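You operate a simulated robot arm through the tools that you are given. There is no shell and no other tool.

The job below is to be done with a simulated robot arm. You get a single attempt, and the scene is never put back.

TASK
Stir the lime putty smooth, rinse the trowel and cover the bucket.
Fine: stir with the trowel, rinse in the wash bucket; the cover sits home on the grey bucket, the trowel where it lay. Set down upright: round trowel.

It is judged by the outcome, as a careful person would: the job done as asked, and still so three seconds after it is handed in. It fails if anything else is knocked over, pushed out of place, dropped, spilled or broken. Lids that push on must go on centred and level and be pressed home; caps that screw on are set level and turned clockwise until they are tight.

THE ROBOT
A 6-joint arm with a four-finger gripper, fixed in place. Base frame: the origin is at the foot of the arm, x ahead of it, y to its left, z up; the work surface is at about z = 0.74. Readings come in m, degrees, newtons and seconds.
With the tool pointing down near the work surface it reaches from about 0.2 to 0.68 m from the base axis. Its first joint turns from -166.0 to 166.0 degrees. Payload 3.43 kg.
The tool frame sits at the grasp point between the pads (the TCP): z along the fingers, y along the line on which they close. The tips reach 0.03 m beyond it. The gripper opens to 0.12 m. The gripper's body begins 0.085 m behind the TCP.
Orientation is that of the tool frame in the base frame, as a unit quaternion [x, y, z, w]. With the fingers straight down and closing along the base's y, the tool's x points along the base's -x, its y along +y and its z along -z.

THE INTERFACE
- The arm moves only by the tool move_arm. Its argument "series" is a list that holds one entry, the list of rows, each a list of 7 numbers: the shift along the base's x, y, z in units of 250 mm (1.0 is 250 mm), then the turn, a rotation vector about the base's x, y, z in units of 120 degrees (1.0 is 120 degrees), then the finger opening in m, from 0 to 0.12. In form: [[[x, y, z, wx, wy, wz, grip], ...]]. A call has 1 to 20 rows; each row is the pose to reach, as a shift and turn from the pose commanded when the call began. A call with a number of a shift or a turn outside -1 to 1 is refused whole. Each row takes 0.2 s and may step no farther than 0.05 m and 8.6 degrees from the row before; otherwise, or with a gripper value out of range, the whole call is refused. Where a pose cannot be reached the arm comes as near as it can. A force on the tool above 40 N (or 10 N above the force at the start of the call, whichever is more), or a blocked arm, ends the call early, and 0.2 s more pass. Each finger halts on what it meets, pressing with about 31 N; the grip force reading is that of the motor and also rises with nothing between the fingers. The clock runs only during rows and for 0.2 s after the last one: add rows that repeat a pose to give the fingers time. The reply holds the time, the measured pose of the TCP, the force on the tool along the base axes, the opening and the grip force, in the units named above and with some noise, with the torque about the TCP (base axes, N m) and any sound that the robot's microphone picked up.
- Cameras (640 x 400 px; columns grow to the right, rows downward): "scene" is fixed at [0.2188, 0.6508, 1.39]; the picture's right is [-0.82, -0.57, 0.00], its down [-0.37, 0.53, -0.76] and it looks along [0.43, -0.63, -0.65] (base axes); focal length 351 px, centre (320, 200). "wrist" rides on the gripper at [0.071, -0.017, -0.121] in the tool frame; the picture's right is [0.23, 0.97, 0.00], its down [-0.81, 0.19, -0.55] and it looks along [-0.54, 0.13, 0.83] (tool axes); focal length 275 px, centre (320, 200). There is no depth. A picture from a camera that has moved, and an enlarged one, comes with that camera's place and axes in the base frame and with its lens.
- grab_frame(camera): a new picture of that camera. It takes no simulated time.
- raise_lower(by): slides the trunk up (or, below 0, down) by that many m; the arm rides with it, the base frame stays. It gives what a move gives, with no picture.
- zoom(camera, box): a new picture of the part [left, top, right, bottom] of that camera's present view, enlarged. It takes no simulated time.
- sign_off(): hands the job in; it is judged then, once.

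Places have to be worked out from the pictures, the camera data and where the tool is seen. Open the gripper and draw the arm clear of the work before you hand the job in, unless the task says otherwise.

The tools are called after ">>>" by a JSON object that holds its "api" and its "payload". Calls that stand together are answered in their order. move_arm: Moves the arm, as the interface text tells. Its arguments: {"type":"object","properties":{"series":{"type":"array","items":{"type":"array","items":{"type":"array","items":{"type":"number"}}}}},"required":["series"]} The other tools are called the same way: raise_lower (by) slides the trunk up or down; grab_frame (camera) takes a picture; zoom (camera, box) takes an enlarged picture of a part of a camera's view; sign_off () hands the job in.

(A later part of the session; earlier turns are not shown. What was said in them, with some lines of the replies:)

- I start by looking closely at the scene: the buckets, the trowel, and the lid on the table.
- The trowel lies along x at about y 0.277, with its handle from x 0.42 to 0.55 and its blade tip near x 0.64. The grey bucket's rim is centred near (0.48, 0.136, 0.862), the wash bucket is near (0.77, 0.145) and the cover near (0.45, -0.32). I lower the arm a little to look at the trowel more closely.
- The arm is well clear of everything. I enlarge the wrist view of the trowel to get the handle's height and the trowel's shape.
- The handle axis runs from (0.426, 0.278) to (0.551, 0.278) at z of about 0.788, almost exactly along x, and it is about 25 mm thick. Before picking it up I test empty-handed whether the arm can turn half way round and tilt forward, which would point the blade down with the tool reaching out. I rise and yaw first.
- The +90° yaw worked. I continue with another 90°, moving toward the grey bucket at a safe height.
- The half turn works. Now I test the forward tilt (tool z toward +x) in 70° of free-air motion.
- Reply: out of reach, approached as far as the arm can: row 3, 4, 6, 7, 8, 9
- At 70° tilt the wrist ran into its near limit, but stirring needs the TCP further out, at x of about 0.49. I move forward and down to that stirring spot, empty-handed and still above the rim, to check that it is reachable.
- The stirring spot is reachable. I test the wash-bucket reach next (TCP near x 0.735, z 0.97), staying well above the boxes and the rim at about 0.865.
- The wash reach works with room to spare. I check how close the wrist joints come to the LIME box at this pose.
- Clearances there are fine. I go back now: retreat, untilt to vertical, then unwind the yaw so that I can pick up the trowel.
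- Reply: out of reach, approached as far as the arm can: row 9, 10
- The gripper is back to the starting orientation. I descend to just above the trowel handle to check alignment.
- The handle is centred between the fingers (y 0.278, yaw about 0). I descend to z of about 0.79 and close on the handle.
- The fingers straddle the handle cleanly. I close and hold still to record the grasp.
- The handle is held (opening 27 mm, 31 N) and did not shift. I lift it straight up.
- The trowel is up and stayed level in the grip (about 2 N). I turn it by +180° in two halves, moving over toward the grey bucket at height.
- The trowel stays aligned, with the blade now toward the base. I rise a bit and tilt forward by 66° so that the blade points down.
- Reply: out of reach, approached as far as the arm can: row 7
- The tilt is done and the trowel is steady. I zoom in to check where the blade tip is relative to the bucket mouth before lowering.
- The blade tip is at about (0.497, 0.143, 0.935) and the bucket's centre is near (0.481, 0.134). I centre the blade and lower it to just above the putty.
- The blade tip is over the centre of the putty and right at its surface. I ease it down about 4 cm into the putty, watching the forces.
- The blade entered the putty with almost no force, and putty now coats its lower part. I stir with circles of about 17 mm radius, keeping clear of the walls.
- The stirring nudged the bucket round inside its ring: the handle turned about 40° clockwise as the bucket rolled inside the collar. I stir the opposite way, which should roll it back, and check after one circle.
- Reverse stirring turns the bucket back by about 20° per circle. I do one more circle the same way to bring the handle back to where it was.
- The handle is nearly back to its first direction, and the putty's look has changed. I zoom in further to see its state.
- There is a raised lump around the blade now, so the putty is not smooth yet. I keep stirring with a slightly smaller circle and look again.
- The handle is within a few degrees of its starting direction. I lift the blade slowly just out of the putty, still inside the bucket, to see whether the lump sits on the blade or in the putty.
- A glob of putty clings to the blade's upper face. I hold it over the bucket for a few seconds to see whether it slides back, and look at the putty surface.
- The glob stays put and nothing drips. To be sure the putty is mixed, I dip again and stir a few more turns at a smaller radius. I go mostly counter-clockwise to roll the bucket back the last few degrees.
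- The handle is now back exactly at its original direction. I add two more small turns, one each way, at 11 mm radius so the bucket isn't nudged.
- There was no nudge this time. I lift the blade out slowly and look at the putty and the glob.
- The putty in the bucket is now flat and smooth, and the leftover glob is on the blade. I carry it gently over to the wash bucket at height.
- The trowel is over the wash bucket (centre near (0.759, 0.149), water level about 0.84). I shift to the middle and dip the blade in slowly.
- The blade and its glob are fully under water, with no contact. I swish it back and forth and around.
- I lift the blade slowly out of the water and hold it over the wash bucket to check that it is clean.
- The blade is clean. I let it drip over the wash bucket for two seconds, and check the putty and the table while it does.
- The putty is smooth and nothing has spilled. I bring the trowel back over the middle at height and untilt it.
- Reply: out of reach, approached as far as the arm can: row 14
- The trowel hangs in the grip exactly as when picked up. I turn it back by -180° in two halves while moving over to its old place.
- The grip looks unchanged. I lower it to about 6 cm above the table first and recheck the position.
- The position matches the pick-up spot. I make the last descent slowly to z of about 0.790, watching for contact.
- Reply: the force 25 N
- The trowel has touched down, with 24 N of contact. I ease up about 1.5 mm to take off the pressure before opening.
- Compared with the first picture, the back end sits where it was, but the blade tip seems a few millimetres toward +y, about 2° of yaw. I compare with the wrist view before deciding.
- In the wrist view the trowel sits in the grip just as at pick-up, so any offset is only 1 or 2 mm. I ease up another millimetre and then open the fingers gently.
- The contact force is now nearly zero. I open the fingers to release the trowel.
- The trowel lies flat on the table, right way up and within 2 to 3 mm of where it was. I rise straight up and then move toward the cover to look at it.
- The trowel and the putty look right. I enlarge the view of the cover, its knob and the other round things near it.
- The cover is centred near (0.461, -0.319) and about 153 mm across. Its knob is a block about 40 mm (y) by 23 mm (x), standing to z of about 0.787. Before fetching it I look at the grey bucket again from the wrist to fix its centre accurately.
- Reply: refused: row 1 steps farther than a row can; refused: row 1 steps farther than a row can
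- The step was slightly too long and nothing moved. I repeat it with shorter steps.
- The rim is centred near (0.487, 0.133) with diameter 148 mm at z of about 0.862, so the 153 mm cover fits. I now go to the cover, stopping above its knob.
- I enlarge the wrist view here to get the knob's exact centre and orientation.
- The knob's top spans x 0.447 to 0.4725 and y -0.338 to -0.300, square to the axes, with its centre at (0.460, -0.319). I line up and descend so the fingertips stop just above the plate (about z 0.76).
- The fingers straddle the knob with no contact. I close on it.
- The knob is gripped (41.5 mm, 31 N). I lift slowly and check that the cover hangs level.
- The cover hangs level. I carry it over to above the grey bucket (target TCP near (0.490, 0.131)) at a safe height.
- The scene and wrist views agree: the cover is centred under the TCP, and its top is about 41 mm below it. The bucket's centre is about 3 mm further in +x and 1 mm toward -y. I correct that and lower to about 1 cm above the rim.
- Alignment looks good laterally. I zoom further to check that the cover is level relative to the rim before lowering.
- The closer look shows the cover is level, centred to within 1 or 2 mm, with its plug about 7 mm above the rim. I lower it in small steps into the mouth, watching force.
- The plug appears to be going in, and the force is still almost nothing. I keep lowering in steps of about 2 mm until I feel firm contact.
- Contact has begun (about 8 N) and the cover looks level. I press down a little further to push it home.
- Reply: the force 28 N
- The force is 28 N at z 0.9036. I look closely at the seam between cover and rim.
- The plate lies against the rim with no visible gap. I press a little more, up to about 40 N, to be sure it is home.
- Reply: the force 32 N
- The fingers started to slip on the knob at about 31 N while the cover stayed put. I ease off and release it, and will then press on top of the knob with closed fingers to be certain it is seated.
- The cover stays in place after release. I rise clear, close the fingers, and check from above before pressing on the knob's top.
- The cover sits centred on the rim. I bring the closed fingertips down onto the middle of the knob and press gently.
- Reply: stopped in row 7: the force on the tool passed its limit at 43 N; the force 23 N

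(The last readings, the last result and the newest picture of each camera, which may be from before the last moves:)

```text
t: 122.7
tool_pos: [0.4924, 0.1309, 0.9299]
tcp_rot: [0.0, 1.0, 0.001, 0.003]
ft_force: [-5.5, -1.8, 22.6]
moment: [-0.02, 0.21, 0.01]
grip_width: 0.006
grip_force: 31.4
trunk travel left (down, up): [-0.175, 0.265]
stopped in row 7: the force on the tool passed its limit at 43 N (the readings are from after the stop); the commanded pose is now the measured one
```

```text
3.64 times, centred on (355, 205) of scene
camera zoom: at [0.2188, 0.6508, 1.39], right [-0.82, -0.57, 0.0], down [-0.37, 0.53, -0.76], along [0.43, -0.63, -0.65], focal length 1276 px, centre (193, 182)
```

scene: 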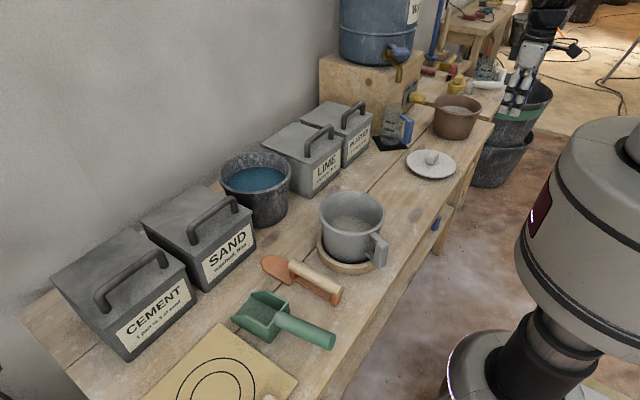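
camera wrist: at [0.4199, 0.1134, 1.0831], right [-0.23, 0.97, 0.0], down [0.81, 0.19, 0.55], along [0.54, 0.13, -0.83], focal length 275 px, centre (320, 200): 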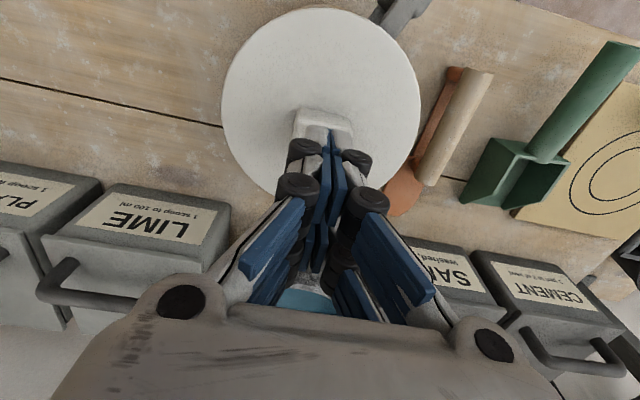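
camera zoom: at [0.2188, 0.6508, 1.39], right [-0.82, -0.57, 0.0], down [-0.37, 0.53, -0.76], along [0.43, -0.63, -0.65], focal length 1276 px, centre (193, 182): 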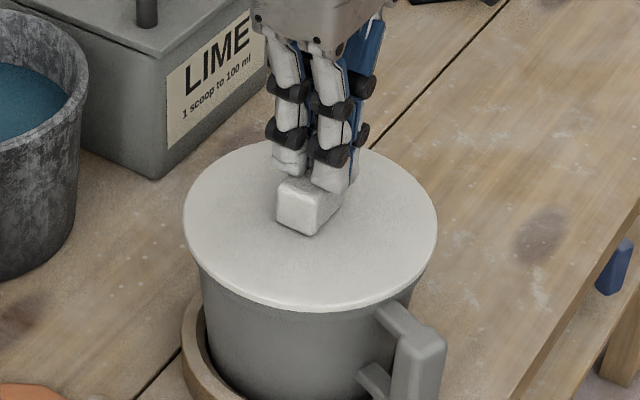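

The press peaked at 43 N, so the cover got a firm push. I lift off and inspect how it sits now.

>>> {"api": "move_arm", "payload": {"series": [[[0, 0, 0.02, 0, 0, 0, 0], [0, 0, 0.08, 0, 0, 0, 0], [0, 0, 0.2, 0, 0, 0, 0], [0, 0, 0.36, 0, 0, 0, 0], [0, 0, 0.52, 0, 0, 0, 0]]]}}

>>> {"api": "zoom", "payload": {"camera": "scene", "box": [300, 150, 410, 260]}}

>>> {"api": "zoom", "payload": {"camera": "scene", "box": [315, 205, 395, 255]}}

>>> {"api": "grab_frame", "payload": {"camera": "wrist"}}

```text
t: 123.9
tool_pos: [0.4936, 0.1327, 1.0589]
tcp_rot: [0.0, 1.0, 0.001, 0.002]
ft_force: [0.4, 0.4, 0.1]
moment: [0.01, -0.02, 0.02]
grip_width: 0.0003
grip_force: 30.8
trunk travel left (down, up): [-0.175, 0.265]
```

```text
3.64 times, centred on (355, 205) of scene
camera zoom: at [0.2188, 0.6508, 1.39], right [-0.82, -0.57, 0.0], down [-0.37, 0.53, -0.76], along [0.43, -0.63, -0.65], focal length 1276 px, centre (193, 182)
```

zoom: 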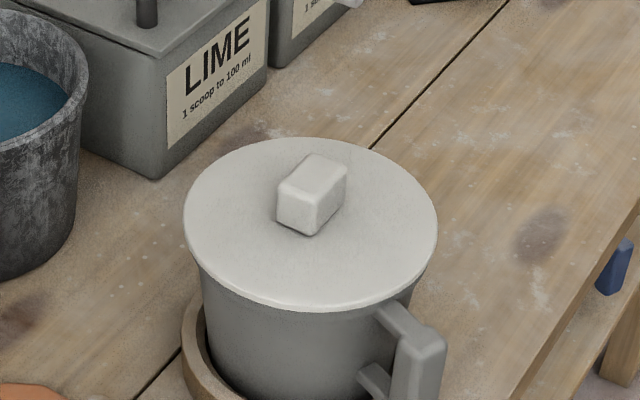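

```text
8.00 times, centred on (355, 230) of scene
camera zoom: at [0.2188, 0.6508, 1.39], right [-0.82, -0.57, 0.0], down [-0.37, 0.53, -0.76], along [0.43, -0.63, -0.65], focal length 2806 px, centre (40, -40)
```

zoom: 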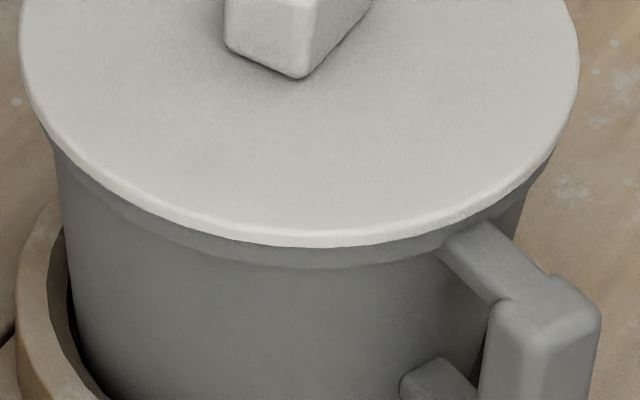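

```text
taken
camera wrist: at [0.4209, 0.1157, 1.1783], right [-0.23, 0.97, 0.0], down [0.81, 0.19, 0.56], along [0.54, 0.13, -0.83], focal length 275 px, centre (320, 200)
```

wrist: 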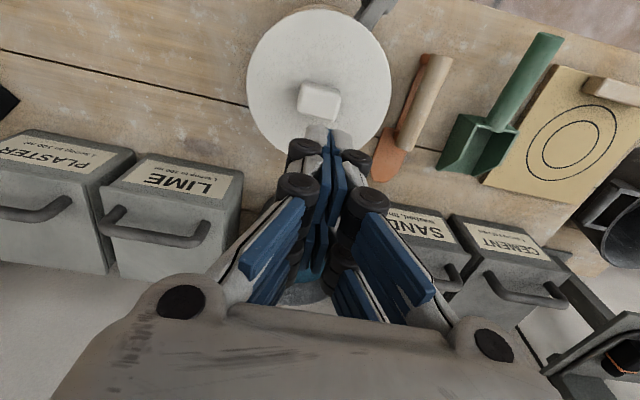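

The press seems to have centred the cover. To see whether it is fully down, I zoom in on the left and right silhouettes, where any gap between plate and rim would show.

>>> {"api": "zoom", "payload": {"camera": "scene", "box": [308, 196, 338, 226]}}

>>> {"api": "zoom", "payload": {"camera": "scene", "box": [370, 196, 400, 226]}}

>>> {"api": "zoom", "payload": {"camera": "wrist", "box": [235, 0, 405, 160]}}

```text
13.33 times, centred on (323, 211) of scene
camera zoom: at [0.2188, 0.6508, 1.39], right [-0.82, -0.57, 0.0], down [-0.37, 0.53, -0.76], along [0.43, -0.63, -0.65], focal length 4677 px, centre (280, 53)
```

zoom: 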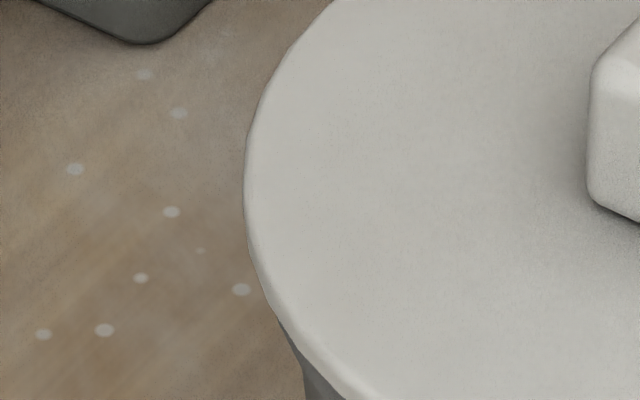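

```text
13.33 times, centred on (385, 211) of scene
camera zoom: at [0.2188, 0.6508, 1.39], right [-0.82, -0.57, 0.0], down [-0.37, 0.53, -0.76], along [0.43, -0.63, -0.65], focal length 4677 px, centre (-547, 53)
```

zoom: 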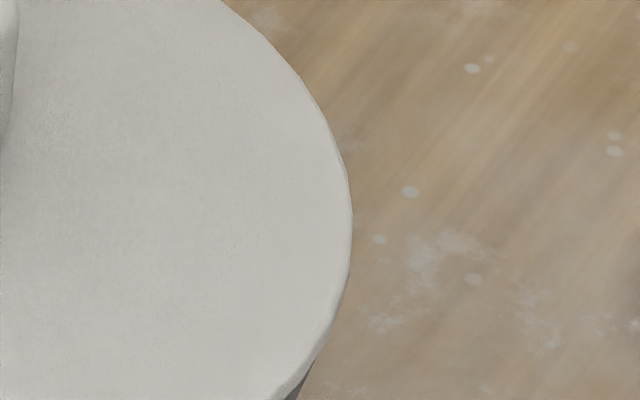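

```text
2.50 times, centred on (320, 80) of wrist
camera zoom: at [0.4209, 0.1157, 1.1783], right [-0.23, 0.97, 0.0], down [0.81, 0.19, 0.56], along [0.54, 0.13, -0.83], focal length 688 px, centre (320, 500)
```

zoom: 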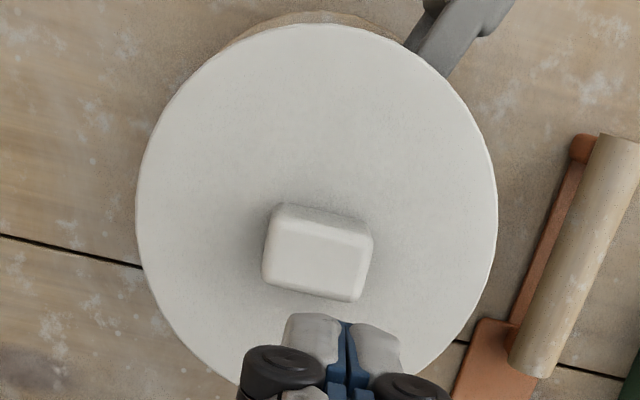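

From this angle I can't tell the last 2 to 3 mm. I move back, turn and tilt the wrist to get a nearly side-on view of the seam, keeping clear of the trowel and the bucket handle.

>>> {"api": "move_arm", "payload": {"series": [[[-0.1, 0.07, 0, 0, 0, -0.06, 0.03], [-0.2, 0.14, 0, 0, 0, -0.12, 0.05], [-0.3, 0.21, 0, 0, 0, -0.18, 0.07], [-0.4, 0.29, 0, 0, 0, -0.24, 0.09], [-0.5, 0.37, 0, 0, 0, -0.3, 0.12], [-0.6, 0.445, 0, 0, 0, -0.375, 0.12]]]}}

>>> {"api": "move_arm", "payload": {"series": [[[0, 0, -0.05, -0.045, -0.045, 0, 0.12], [0, 0, -0.15, -0.09, -0.09, 0, 0.12], [0, 0, -0.25, -0.135, -0.135, 0, 0.12], [0, 0, -0.35, -0.18, -0.18, 0, 0.12], [0, 0, -0.45, -0.225, -0.225, 0, 0.12], [0, 0, -0.55, -0.265, -0.265, 0, 0.12], [0, 0, -0.6, -0.265, -0.265, 0, 0.12]]]}}

>>> {"api": "grab_frame", "payload": {"camera": "wrist"}}

>>> {"api": "grab_frame", "payload": {"camera": "scene"}}

```text
refused: row 6 steps farther than a row can; nothing moved
```

```text
t: 125.5
tool_pos: [0.4948, 0.13, 0.9066]
tcp_rot: [0.0, 0.923, -0.27, 0.273]
ft_force: [1.3, -1.1, 5.0]
moment: [0.2, -0.06, -0.01]
grip_width: 0.1192
grip_force: 0.1
trunk travel left (down, up): [-0.175, 0.265]
```

```text
taken
camera wrist: at [0.3687, 0.1658, 0.9651], right [-0.05, 0.8, -0.6], down [0.44, 0.56, 0.7], along [0.9, -0.23, -0.38], focal length 275 px, centre (320, 200)
```

wrist: 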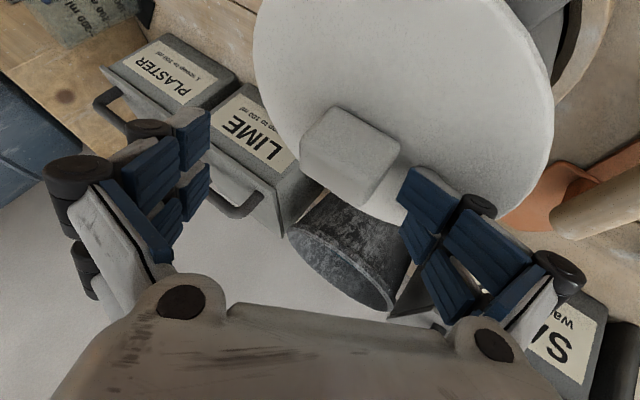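

```text
taken
```

scene: 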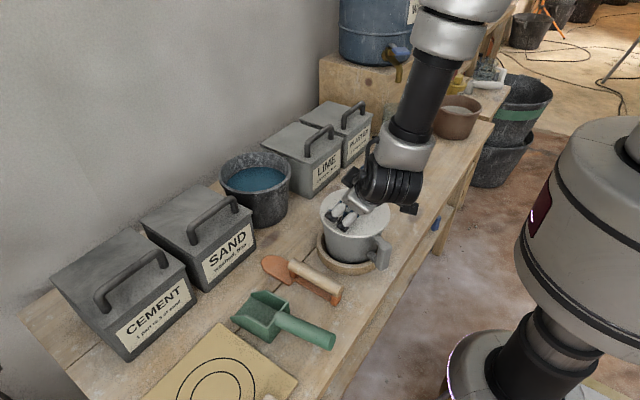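

The first move was refused (a row's turn was too big) while the second still ran, so the tilted gripper came down lightly on the cover (5 N). I back straight up gently and check for any disturbance, and will send only one move at a time from here.

>>> {"api": "move_arm", "payload": {"series": [[[0, 0, 0.02, 0, 0, 0, 0.12], [0, 0, 0.06, 0, 0, 0, 0.12], [0, 0, 0.14, 0, 0, 0, 0.12], [0, 0, 0.26, 0, 0, 0, 0.12], [0, 0, 0.4, 0, 0, 0, 0.12]]]}}

```text
t: 126.7
tool_pos: [0.4938, 0.1312, 1.0067]
tcp_rot: [-0.001, 0.924, -0.27, 0.272]
ft_force: [-0.2, -1.6, -0.4]
moment: [0.02, -0.04, 0.04]
grip_width: 0.1201
grip_force: 0.0
trunk travel left (down, up): [-0.175, 0.265]
```

The retreat was clean with no load. I check the cover and the bucket for any shift.

>>> {"api": "zoom", "payload": {"camera": "scene", "box": [300, 150, 410, 260]}}

>>> {"api": "grab_frame", "payload": {"camera": "wrist"}}

>>> {"api": "zoom", "payload": {"camera": "scene", "box": [300, 170, 420, 290]}}

```text
3.64 times, centred on (355, 205) of scene
camera zoom: at [0.2188, 0.6508, 1.39], right [-0.82, -0.57, 0.0], down [-0.37, 0.53, -0.76], along [0.43, -0.63, -0.65], focal length 1276 px, centre (193, 182)
```

zoom: 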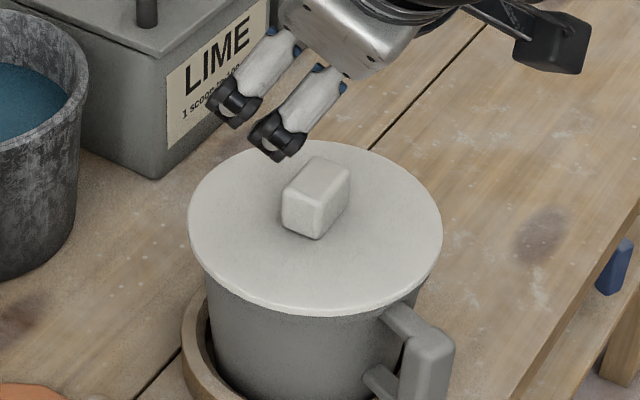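

```text
taken
camera wrist: at [0.3694, 0.1664, 1.0645], right [-0.05, 0.8, -0.6], down [0.44, 0.56, 0.7], along [0.9, -0.23, -0.38], focal length 275 px, centre (320, 200)
```

wrist: 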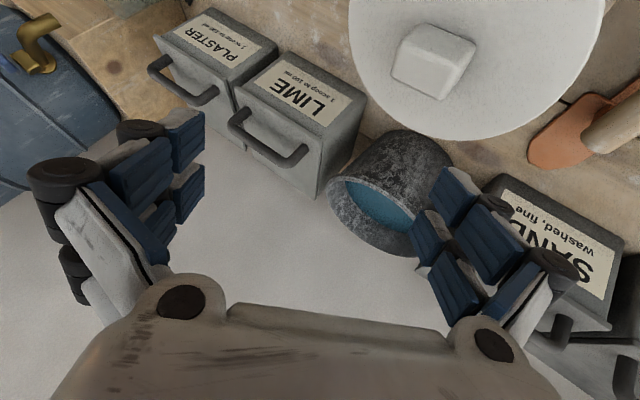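

```text
3.33 times, centred on (360, 230) of scene
camera zoom: at [0.2188, 0.6508, 1.39], right [-0.82, -0.57, 0.0], down [-0.37, 0.53, -0.76], along [0.43, -0.63, -0.65], focal length 1169 px, centre (187, 100)
```

zoom: 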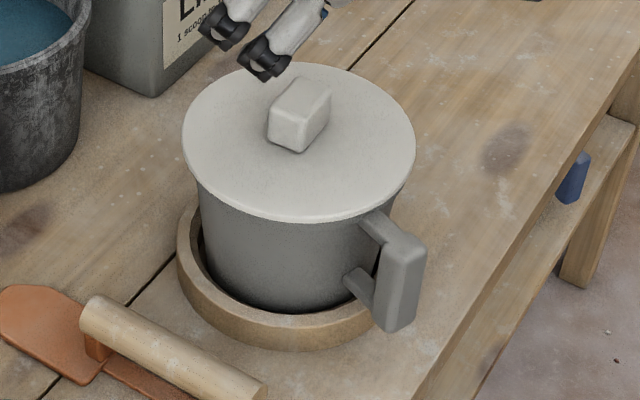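

The cover is still on and level. The bucket with its cover slid about 3 mm inside its ring, which is harmless. I now move back and roll the wrist in one properly limited call for the side view.

>>> {"api": "move_arm", "payload": {"series": [[[-0.1, 0.075, 0, 0.031, -0.031, -0.044, 0.12], [-0.2, 0.15, 0, 0.062, -0.062, -0.088, 0.12], [-0.3, 0.225, 0, 0.093, -0.093, -0.132, 0.12], [-0.4, 0.3, 0, 0.125, -0.125, -0.177, 0.12], [-0.5, 0.375, 0, 0.156, -0.156, -0.221, 0.12], [-0.6, 0.45, 0, 0.187, -0.187, -0.265, 0.12]]]}}

```text
t: 128.1
tool_pos: [0.3405, 0.2408, 1.0086]
tcp_rot: [0.354, 0.853, -0.146, 0.355]
ft_force: [-0.1, -0.1, 0.6]
moment: [0.03, -0.01, -0.02]
grip_width: 0.1199
grip_force: 0.1
trunk travel left (down, up): [-0.175, 0.265]
```

The pose came out as planned. I take a look from here before lowering.

>>> {"api": "grab_frame", "payload": {"camera": "wrist"}}

>>> {"api": "grab_frame", "payload": {"camera": "scene"}}

```text
taken
camera wrist: at [0.2323, 0.3262, 1.0414], right [0.57, 0.8, -0.16], down [0.26, 0.01, 0.97], along [0.78, -0.6, -0.2], focal length 275 px, centre (320, 200)
```

wrist: 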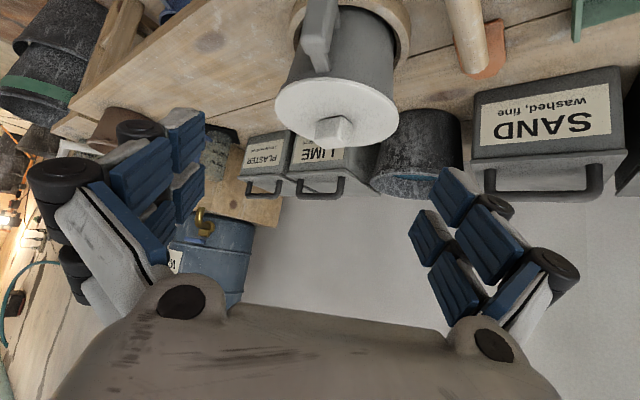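

```text
taken
```

scene: 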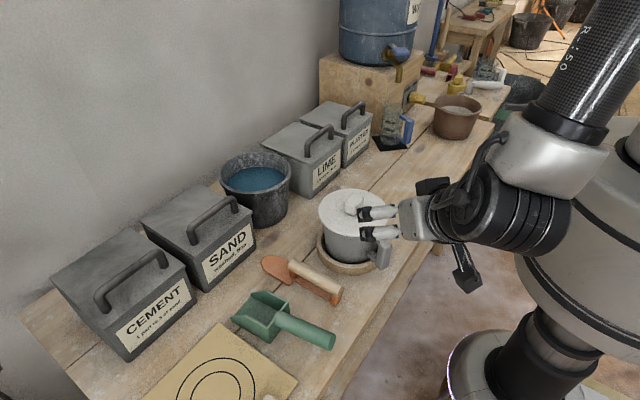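

The view is as expected (upside down). I lower by about 10 cm to bring the camera nearly level with the seam.

>>> {"api": "move_arm", "payload": {"series": [[[0, 0, -0.1, 0, 0, 0, 0.12], [0, 0, -0.2, 0, 0, 0, 0.12], [0, 0, -0.3, 0, 0, 0, 0.12], [0, 0, -0.4, 0, 0, 0, 0.12]]]}}

>>> {"api": "grab_frame", "payload": {"camera": "wrist"}}

>>> {"api": "zoom", "payload": {"camera": "wrist", "box": [260, 100, 420, 240]}}

```text
t: 129.1
tool_pos: [0.3412, 0.2433, 0.9061]
tcp_rot: [0.353, 0.853, -0.146, 0.355]
ft_force: [-0.2, -0.3, 0.5]
moment: [0.02, 0.01, -0.02]
grip_width: 0.1198
grip_force: 0.1
trunk travel left (down, up): [-0.175, 0.265]
```

```text
taken
camera wrist: at [0.2326, 0.3279, 0.9399], right [0.57, 0.8, -0.16], down [0.26, 0.01, 0.96], along [0.78, -0.6, -0.21], focal length 275 px, centre (320, 200)
```

wrist: 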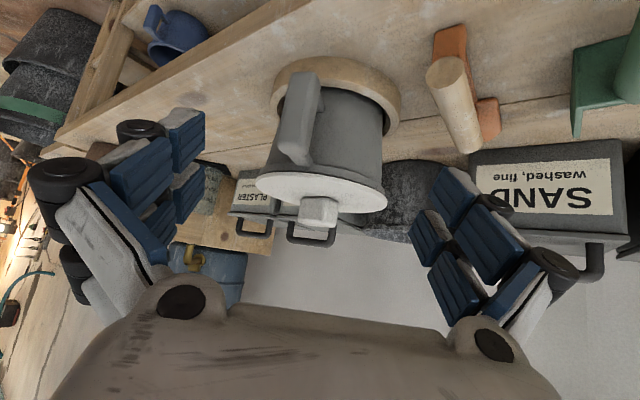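

```text
2.86 times, centred on (340, 170) of wrist
camera zoom: at [0.2326, 0.3279, 0.9399], right [0.57, 0.8, -0.16], down [0.26, 0.01, 0.96], along [0.78, -0.6, -0.21], focal length 786 px, centre (263, 286)
```

zoom: 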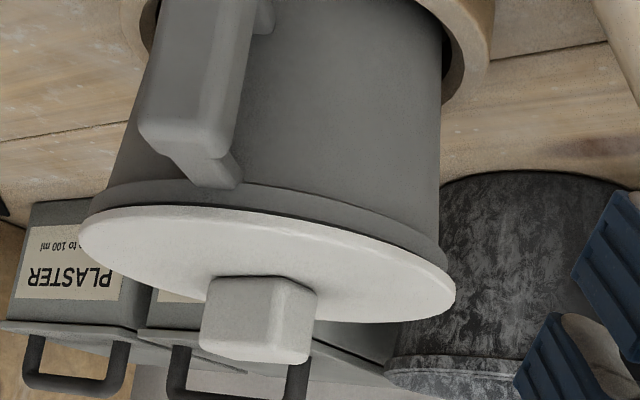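

This is a good side view: the cover is parallel to the rim and very close, with only a thin dark line at the seam. I lower another 4 cm to look edge-on.

>>> {"api": "move_arm", "payload": {"series": [[[0, 0, -0.08, 0, 0, 0, 0.12], [0, 0, -0.16, 0, 0, 0, 0.12]]]}}

>>> {"api": "grab_frame", "payload": {"camera": "wrist"}}

>>> {"api": "zoom", "payload": {"camera": "wrist", "box": [250, 130, 400, 260]}}

```text
t: 129.7
tool_pos: [0.3416, 0.2437, 0.8686]
tcp_rot: [0.352, 0.853, -0.146, 0.355]
ft_force: [-0.7, -0.1, 0.4]
moment: [0.02, 0.02, -0.02]
grip_width: 0.1197
grip_force: 0.0
trunk travel left (down, up): [-0.175, 0.265]
```

```text
taken
camera wrist: at [0.2333, 0.3283, 0.9011], right [0.57, 0.8, -0.16], down [0.26, 0.01, 0.96], along [0.78, -0.6, -0.21], focal length 275 px, centre (320, 200)
```

wrist: 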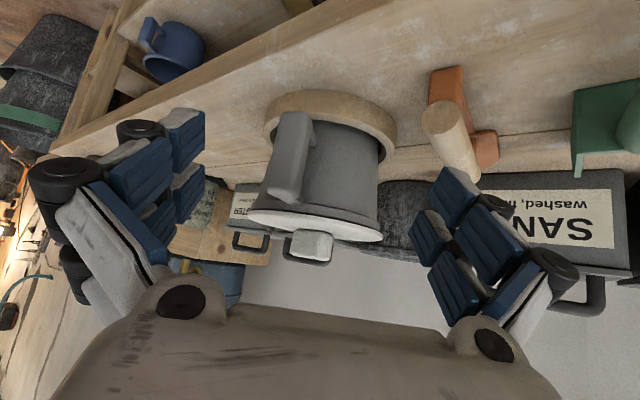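

```text
3.08 times, centred on (325, 195) of wrist
camera zoom: at [0.2333, 0.3283, 0.9011], right [0.57, 0.8, -0.16], down [0.26, 0.01, 0.96], along [0.78, -0.6, -0.21], focal length 847 px, centre (305, 215)
```

zoom: 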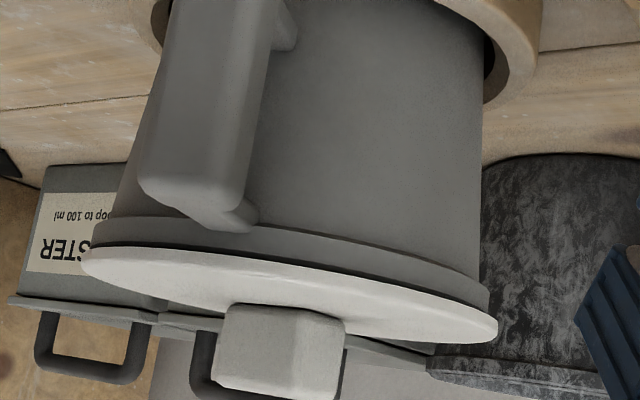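

There is a thin dark line between the lip and the plate. I zoom in on it along the left, middle and right.

>>> {"api": "zoom", "payload": {"camera": "wrist", "box": [245, 195, 305, 235]}}

>>> {"api": "zoom", "payload": {"camera": "wrist", "box": [290, 200, 350, 240]}}

>>> {"api": "zoom", "payload": {"camera": "wrist", "box": [335, 210, 395, 250]}}

```text
10.00 times, centred on (275, 215) of wrist
camera zoom: at [0.2333, 0.3283, 0.9011], right [0.57, 0.8, -0.16], down [0.26, 0.01, 0.96], along [0.78, -0.6, -0.21], focal length 2753 px, centre (770, 50)
```

zoom: 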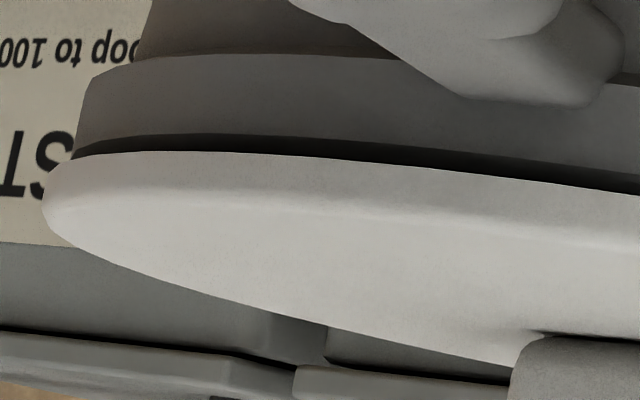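

```text
10.00 times, centred on (320, 220) of wrist
camera zoom: at [0.2333, 0.3283, 0.9011], right [0.57, 0.8, -0.16], down [0.26, 0.01, 0.96], along [0.78, -0.6, -0.21], focal length 2753 px, centre (320, 0)
```

zoom: 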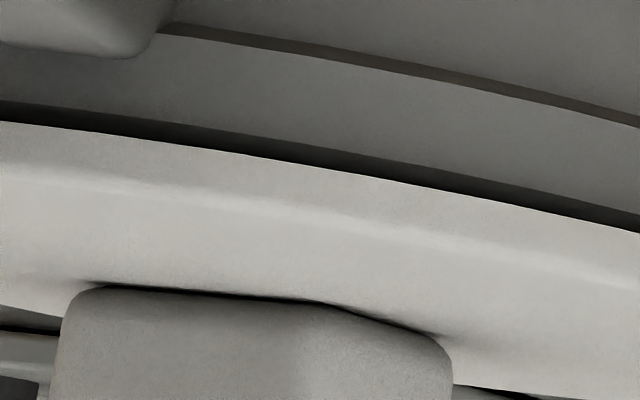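

```text
10.00 times, centred on (365, 230) of wrist
camera zoom: at [0.2333, 0.3283, 0.9011], right [0.57, 0.8, -0.16], down [0.26, 0.01, 0.96], along [0.78, -0.6, -0.21], focal length 2753 px, centre (-130, -100)
```

zoom: 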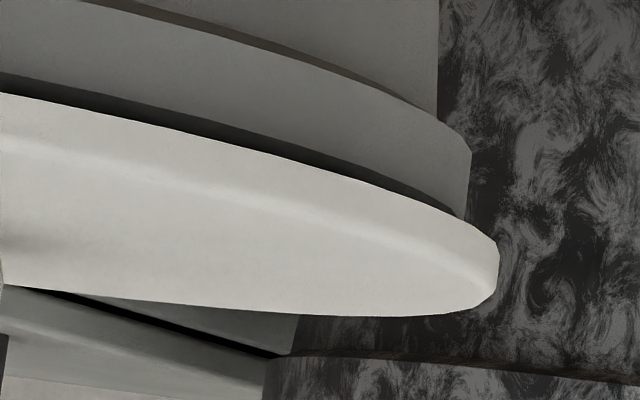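

At both silhouettes the lip meets the plate with no background showing through. The dark line is only the rounded rim edge in shadow, and the overhang is even (about 3 to 4 mm each side). The cover is seated level and centred, so I withdraw the arm upward.

>>> {"api": "move_arm", "payload": {"series": [[[-0.02, 0.02, 0.12, 0, 0, 0, 0.12], [-0.02, 0.02, 0.28, 0, 0, 0, 0.12], [-0.02, 0.02, 0.46, 0, 0, 0, 0.12], [-0.02, 0.02, 0.64, 0, 0, 0, 0.12], [-0.02, 0.02, 0.82, 0, 0, 0, 0.12], [-0.02, 0.02, 1.0, 0, 0, 0, 0.12]]]}}

>>> {"api": "grab_frame", "payload": {"camera": "scene"}}

>>> {"api": "zoom", "payload": {"camera": "scene", "box": [230, 150, 430, 340]}}

```text
t: 131.1
tool_pos: [0.3409, 0.2454, 1.1186]
tcp_rot: [0.353, 0.853, -0.147, 0.355]
ft_force: [-0.2, 0.0, -0.7]
moment: [0.02, 0.0, 0.02]
grip_width: 0.1197
grip_force: 0.1
trunk travel left (down, up): [-0.175, 0.265]
```

```text
taken
```

scene: 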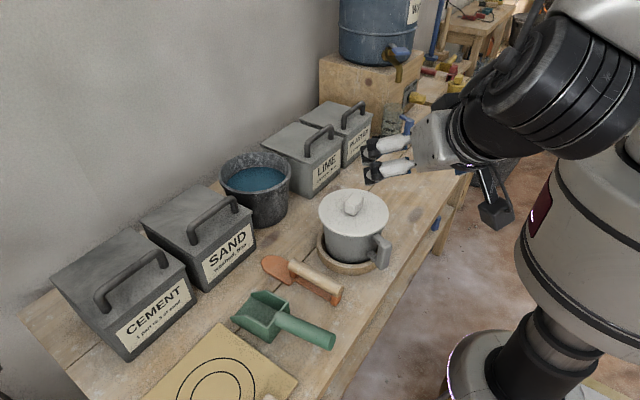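

```text
2.11 times, centred on (330, 245) of scene
camera zoom: at [0.2188, 0.6508, 1.39], right [-0.82, -0.57, 0.0], down [-0.37, 0.53, -0.76], along [0.43, -0.63, -0.65], focal length 738 px, centre (299, 105)
```

zoom: 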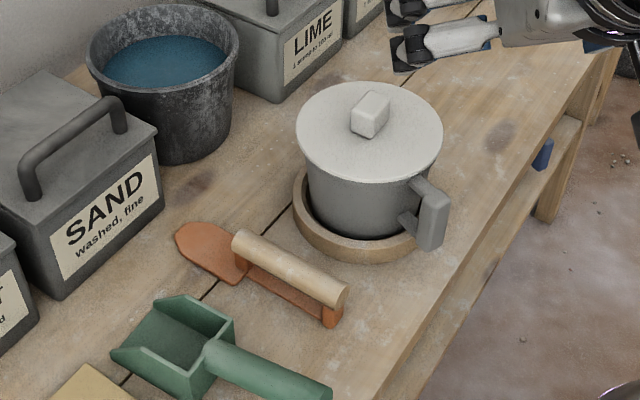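

Everything is in place from this view. To be certain the cover is fully home, I take one more look exactly level with the seam, with the camera set a little further back to stay clear of the trowel.

>>> {"api": "move_arm", "payload": {"series": [[[-0.05, 0.03, -0.16, 0, 0, 0, 0.12], [-0.1, 0.07, -0.32, 0, 0, 0, 0.12], [-0.1, 0.07, -0.5, 0, 0, 0, 0.12], [-0.1, 0.07, -0.68, 0, 0, 0, 0.12], [-0.1, 0.07, -0.86, 0, 0, 0, 0.12], [-0.1, 0.07, -0.98, 0, 0, 0, 0.12]]]}}

```text
t: 132.5
tool_pos: [0.3148, 0.2656, 0.8744]
tcp_rot: [0.352, 0.853, -0.147, 0.355]
ft_force: [0.0, -0.1, 0.1]
moment: [0.0, -0.02, -0.01]
grip_width: 0.1197
grip_force: 0.1
trunk travel left (down, up): [-0.175, 0.265]
```

I lower the last 4 cm to bring the camera to about z 0.865.

>>> {"api": "move_arm", "payload": {"series": [[[0, 0, -0.08, 0, 0, 0, 0.12], [0, 0, -0.165, 0, 0, 0, 0.12]]]}}

>>> {"api": "grab_frame", "payload": {"camera": "wrist"}}

>>> {"api": "zoom", "payload": {"camera": "wrist", "box": [250, 190, 330, 250]}}

>>> {"api": "zoom", "payload": {"camera": "wrist", "box": [310, 190, 390, 250]}}

```text
t: 133.1
tool_pos: [0.3143, 0.2644, 0.8332]
tcp_rot: [0.352, 0.853, -0.147, 0.355]
ft_force: [0.7, 0.7, 0.6]
moment: [0.03, 0.01, -0.03]
grip_width: 0.1198
grip_force: 0.0
trunk travel left (down, up): [-0.175, 0.265]
```

```text
taken
camera wrist: at [0.2059, 0.3489, 0.8664], right [0.57, 0.8, -0.16], down [0.26, 0.01, 0.96], along [0.78, -0.6, -0.21], focal length 275 px, centre (320, 200)
```

wrist: 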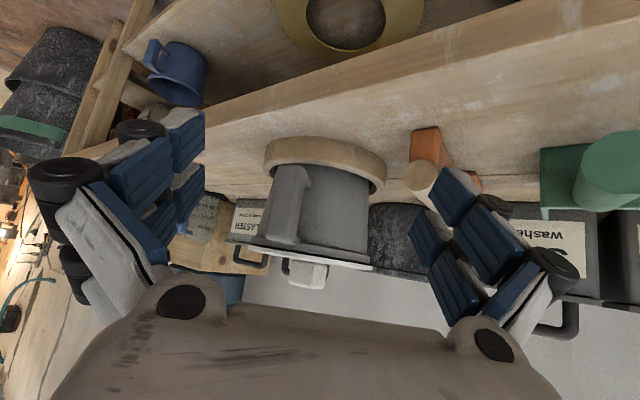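

```text
6.67 times, centred on (290, 220) of wrist
camera zoom: at [0.2059, 0.3489, 0.8664], right [0.57, 0.8, -0.16], down [0.26, 0.01, 0.96], along [0.78, -0.6, -0.21], focal length 1835 px, centre (520, 67)
```

zoom: 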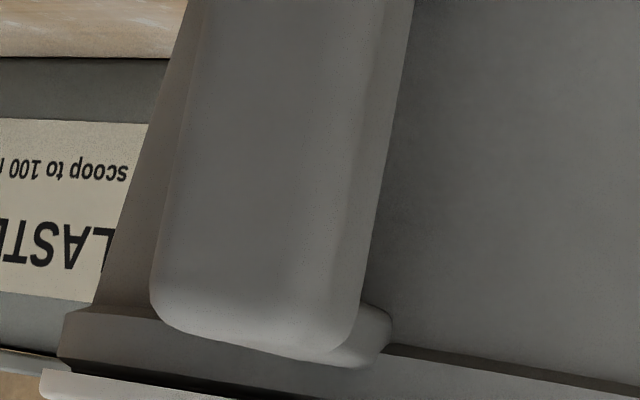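

```text
6.67 times, centred on (350, 220) of wrist
camera zoom: at [0.2059, 0.3489, 0.8664], right [0.57, 0.8, -0.16], down [0.26, 0.01, 0.96], along [0.78, -0.6, -0.21], focal length 1835 px, centre (120, 67)
```

zoom: 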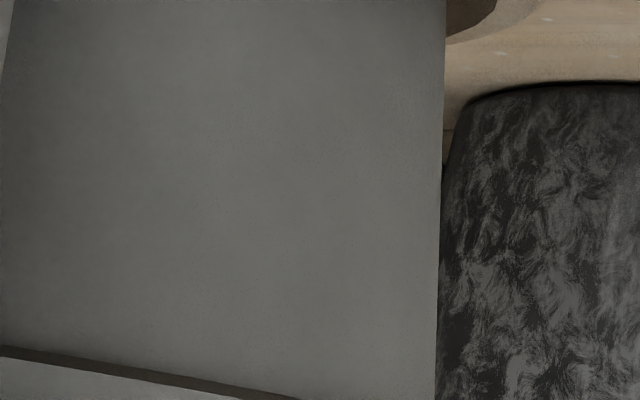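

Now edge-on, I zoom right on the seam at the left, the middle and the right.

>>> {"api": "zoom", "payload": {"camera": "wrist", "box": [245, 225, 295, 265]}}

>>> {"api": "zoom", "payload": {"camera": "wrist", "box": [285, 235, 335, 275]}}

>>> {"api": "zoom", "payload": {"camera": "wrist", "box": [335, 240, 385, 280]}}

```text
10.00 times, centred on (270, 245) of wrist
camera zoom: at [0.2059, 0.3489, 0.8664], right [0.57, 0.8, -0.16], down [0.26, 0.01, 0.96], along [0.78, -0.6, -0.21], focal length 2753 px, centre (820, -250)
```

zoom: 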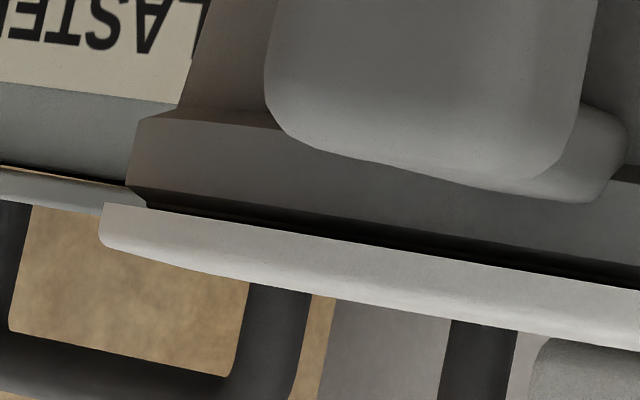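

```text
10.00 times, centred on (310, 255) of wrist
camera zoom: at [0.2059, 0.3489, 0.8664], right [0.57, 0.8, -0.16], down [0.26, 0.01, 0.96], along [0.78, -0.6, -0.21], focal length 2753 px, centre (420, -350)
```

zoom: 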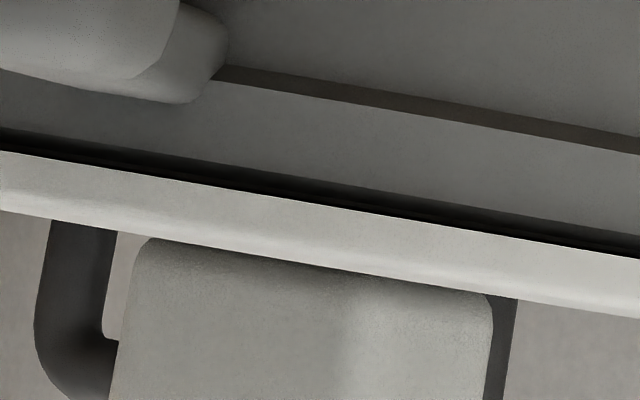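

```text
10.00 times, centred on (360, 260) of wrist
camera zoom: at [0.2059, 0.3489, 0.8664], right [0.57, 0.8, -0.16], down [0.26, 0.01, 0.96], along [0.78, -0.6, -0.21], focal length 2753 px, centre (-80, -400)
```

zoom: 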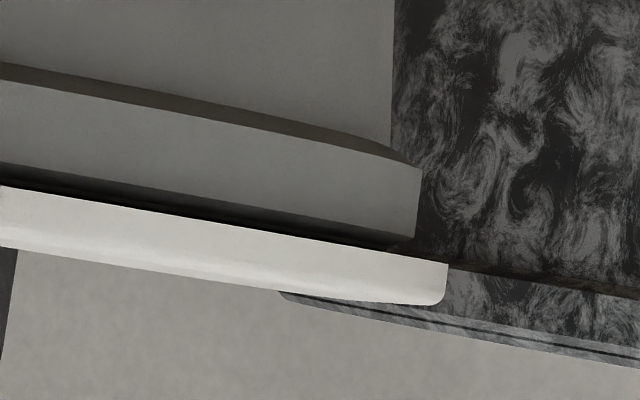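

Edge-on, the rim's chamfer meets the underside of the plate all the way across with no gap, so the cover is home and level. I raise the arm clear.

>>> {"api": "move_arm", "payload": {"series": [[[-0.02, 0.02, 0.12, 0, 0, 0, 0.12], [-0.02, 0.02, 0.28, 0, 0, 0, 0.12], [-0.02, 0.02, 0.46, 0, 0, 0, 0.12], [-0.02, 0.02, 0.64, 0, 0, 0, 0.12], [-0.02, 0.02, 0.82, 0, 0, 0, 0.12], [-0.02, 0.02, 1.0, 0, 0, 0, 0.12], [-0.02, 0.02, 1.0, 0, 0, 0, 0.12]]]}}

>>> {"api": "grab_frame", "payload": {"camera": "scene"}}

>>> {"api": "grab_frame", "payload": {"camera": "wrist"}}

```text
t: 134.7
tool_pos: [0.3079, 0.2711, 1.0817]
tcp_rot: [0.353, 0.853, -0.148, 0.355]
ft_force: [-0.9, -0.3, -0.3]
moment: [-0.02, 0.01, -0.01]
grip_width: 0.12
grip_force: 0.0
trunk travel left (down, up): [-0.175, 0.265]
```

```text
taken
```

scene: 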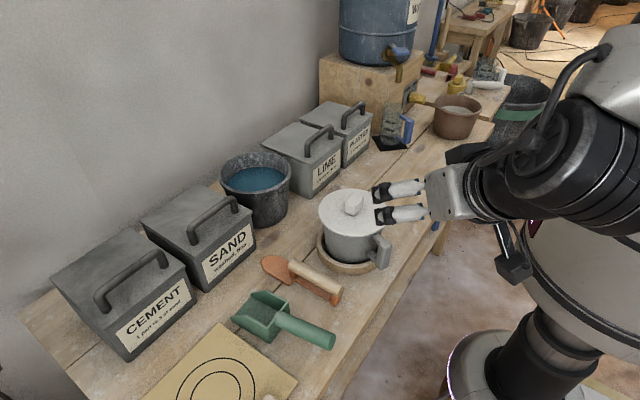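

```text
taken
camera wrist: at [0.1992, 0.3555, 1.1165], right [0.57, 0.8, -0.16], down [0.26, 0.01, 0.96], along [0.78, -0.6, -0.21], focal length 275 px, centre (320, 200)
```

wrist: 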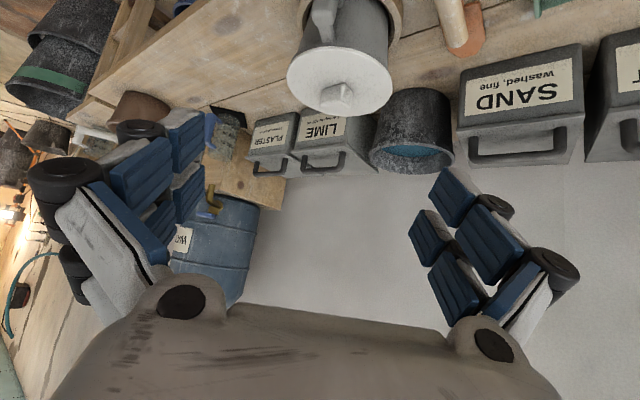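

The putty was stirred smooth and the trowel rinsed clean. The trowel lies right way up within 2 to 3 mm of where it was, the cover is seated level on the grey bucket, nothing has spilled, and the arm is clear with the gripper open. I hand the job in.

>>> {"api": "sign_off", "payload": {}}

```text
The job is handed in.
```

I stirred the lime putty smooth, rinsed the trowel clean in the wash bucket and covered the grey bucket. The job is handed in, but I haven't been told how it was judged.

- **Putty:** it looked flat and smooth after about nine turns with the trowel. A glob of putty stuck to the blade and came off in the rinse.
- **Trowel:** it is back where it lay, right way up, within 2–3 mm of its first position.
- **Cover:** I pressed it down with a peak of about 43 N. Seen edge-on afterwards, the plate met the rim evenly with no gap.
- **Other items:** I saw nothing spilled, dropped or knocked over. The gripper is open and the arm is clear of the work.

Two things went less cleanly than planned:

- **Bucket turned while stirring:** the blade turned the grey bucket about 40° inside its ring. Stirring the other way brought the handle back to its first direction.
- **Gripper touched the cover:** after the cover was on, I sent two moves together. The first was refused and the second ran anyway, so the gripper touched the cover (about 5 N when it stopped). The bucket slid about 3 mm in its ring and may have turned slightly. The edge-on check of the cover was made after this.
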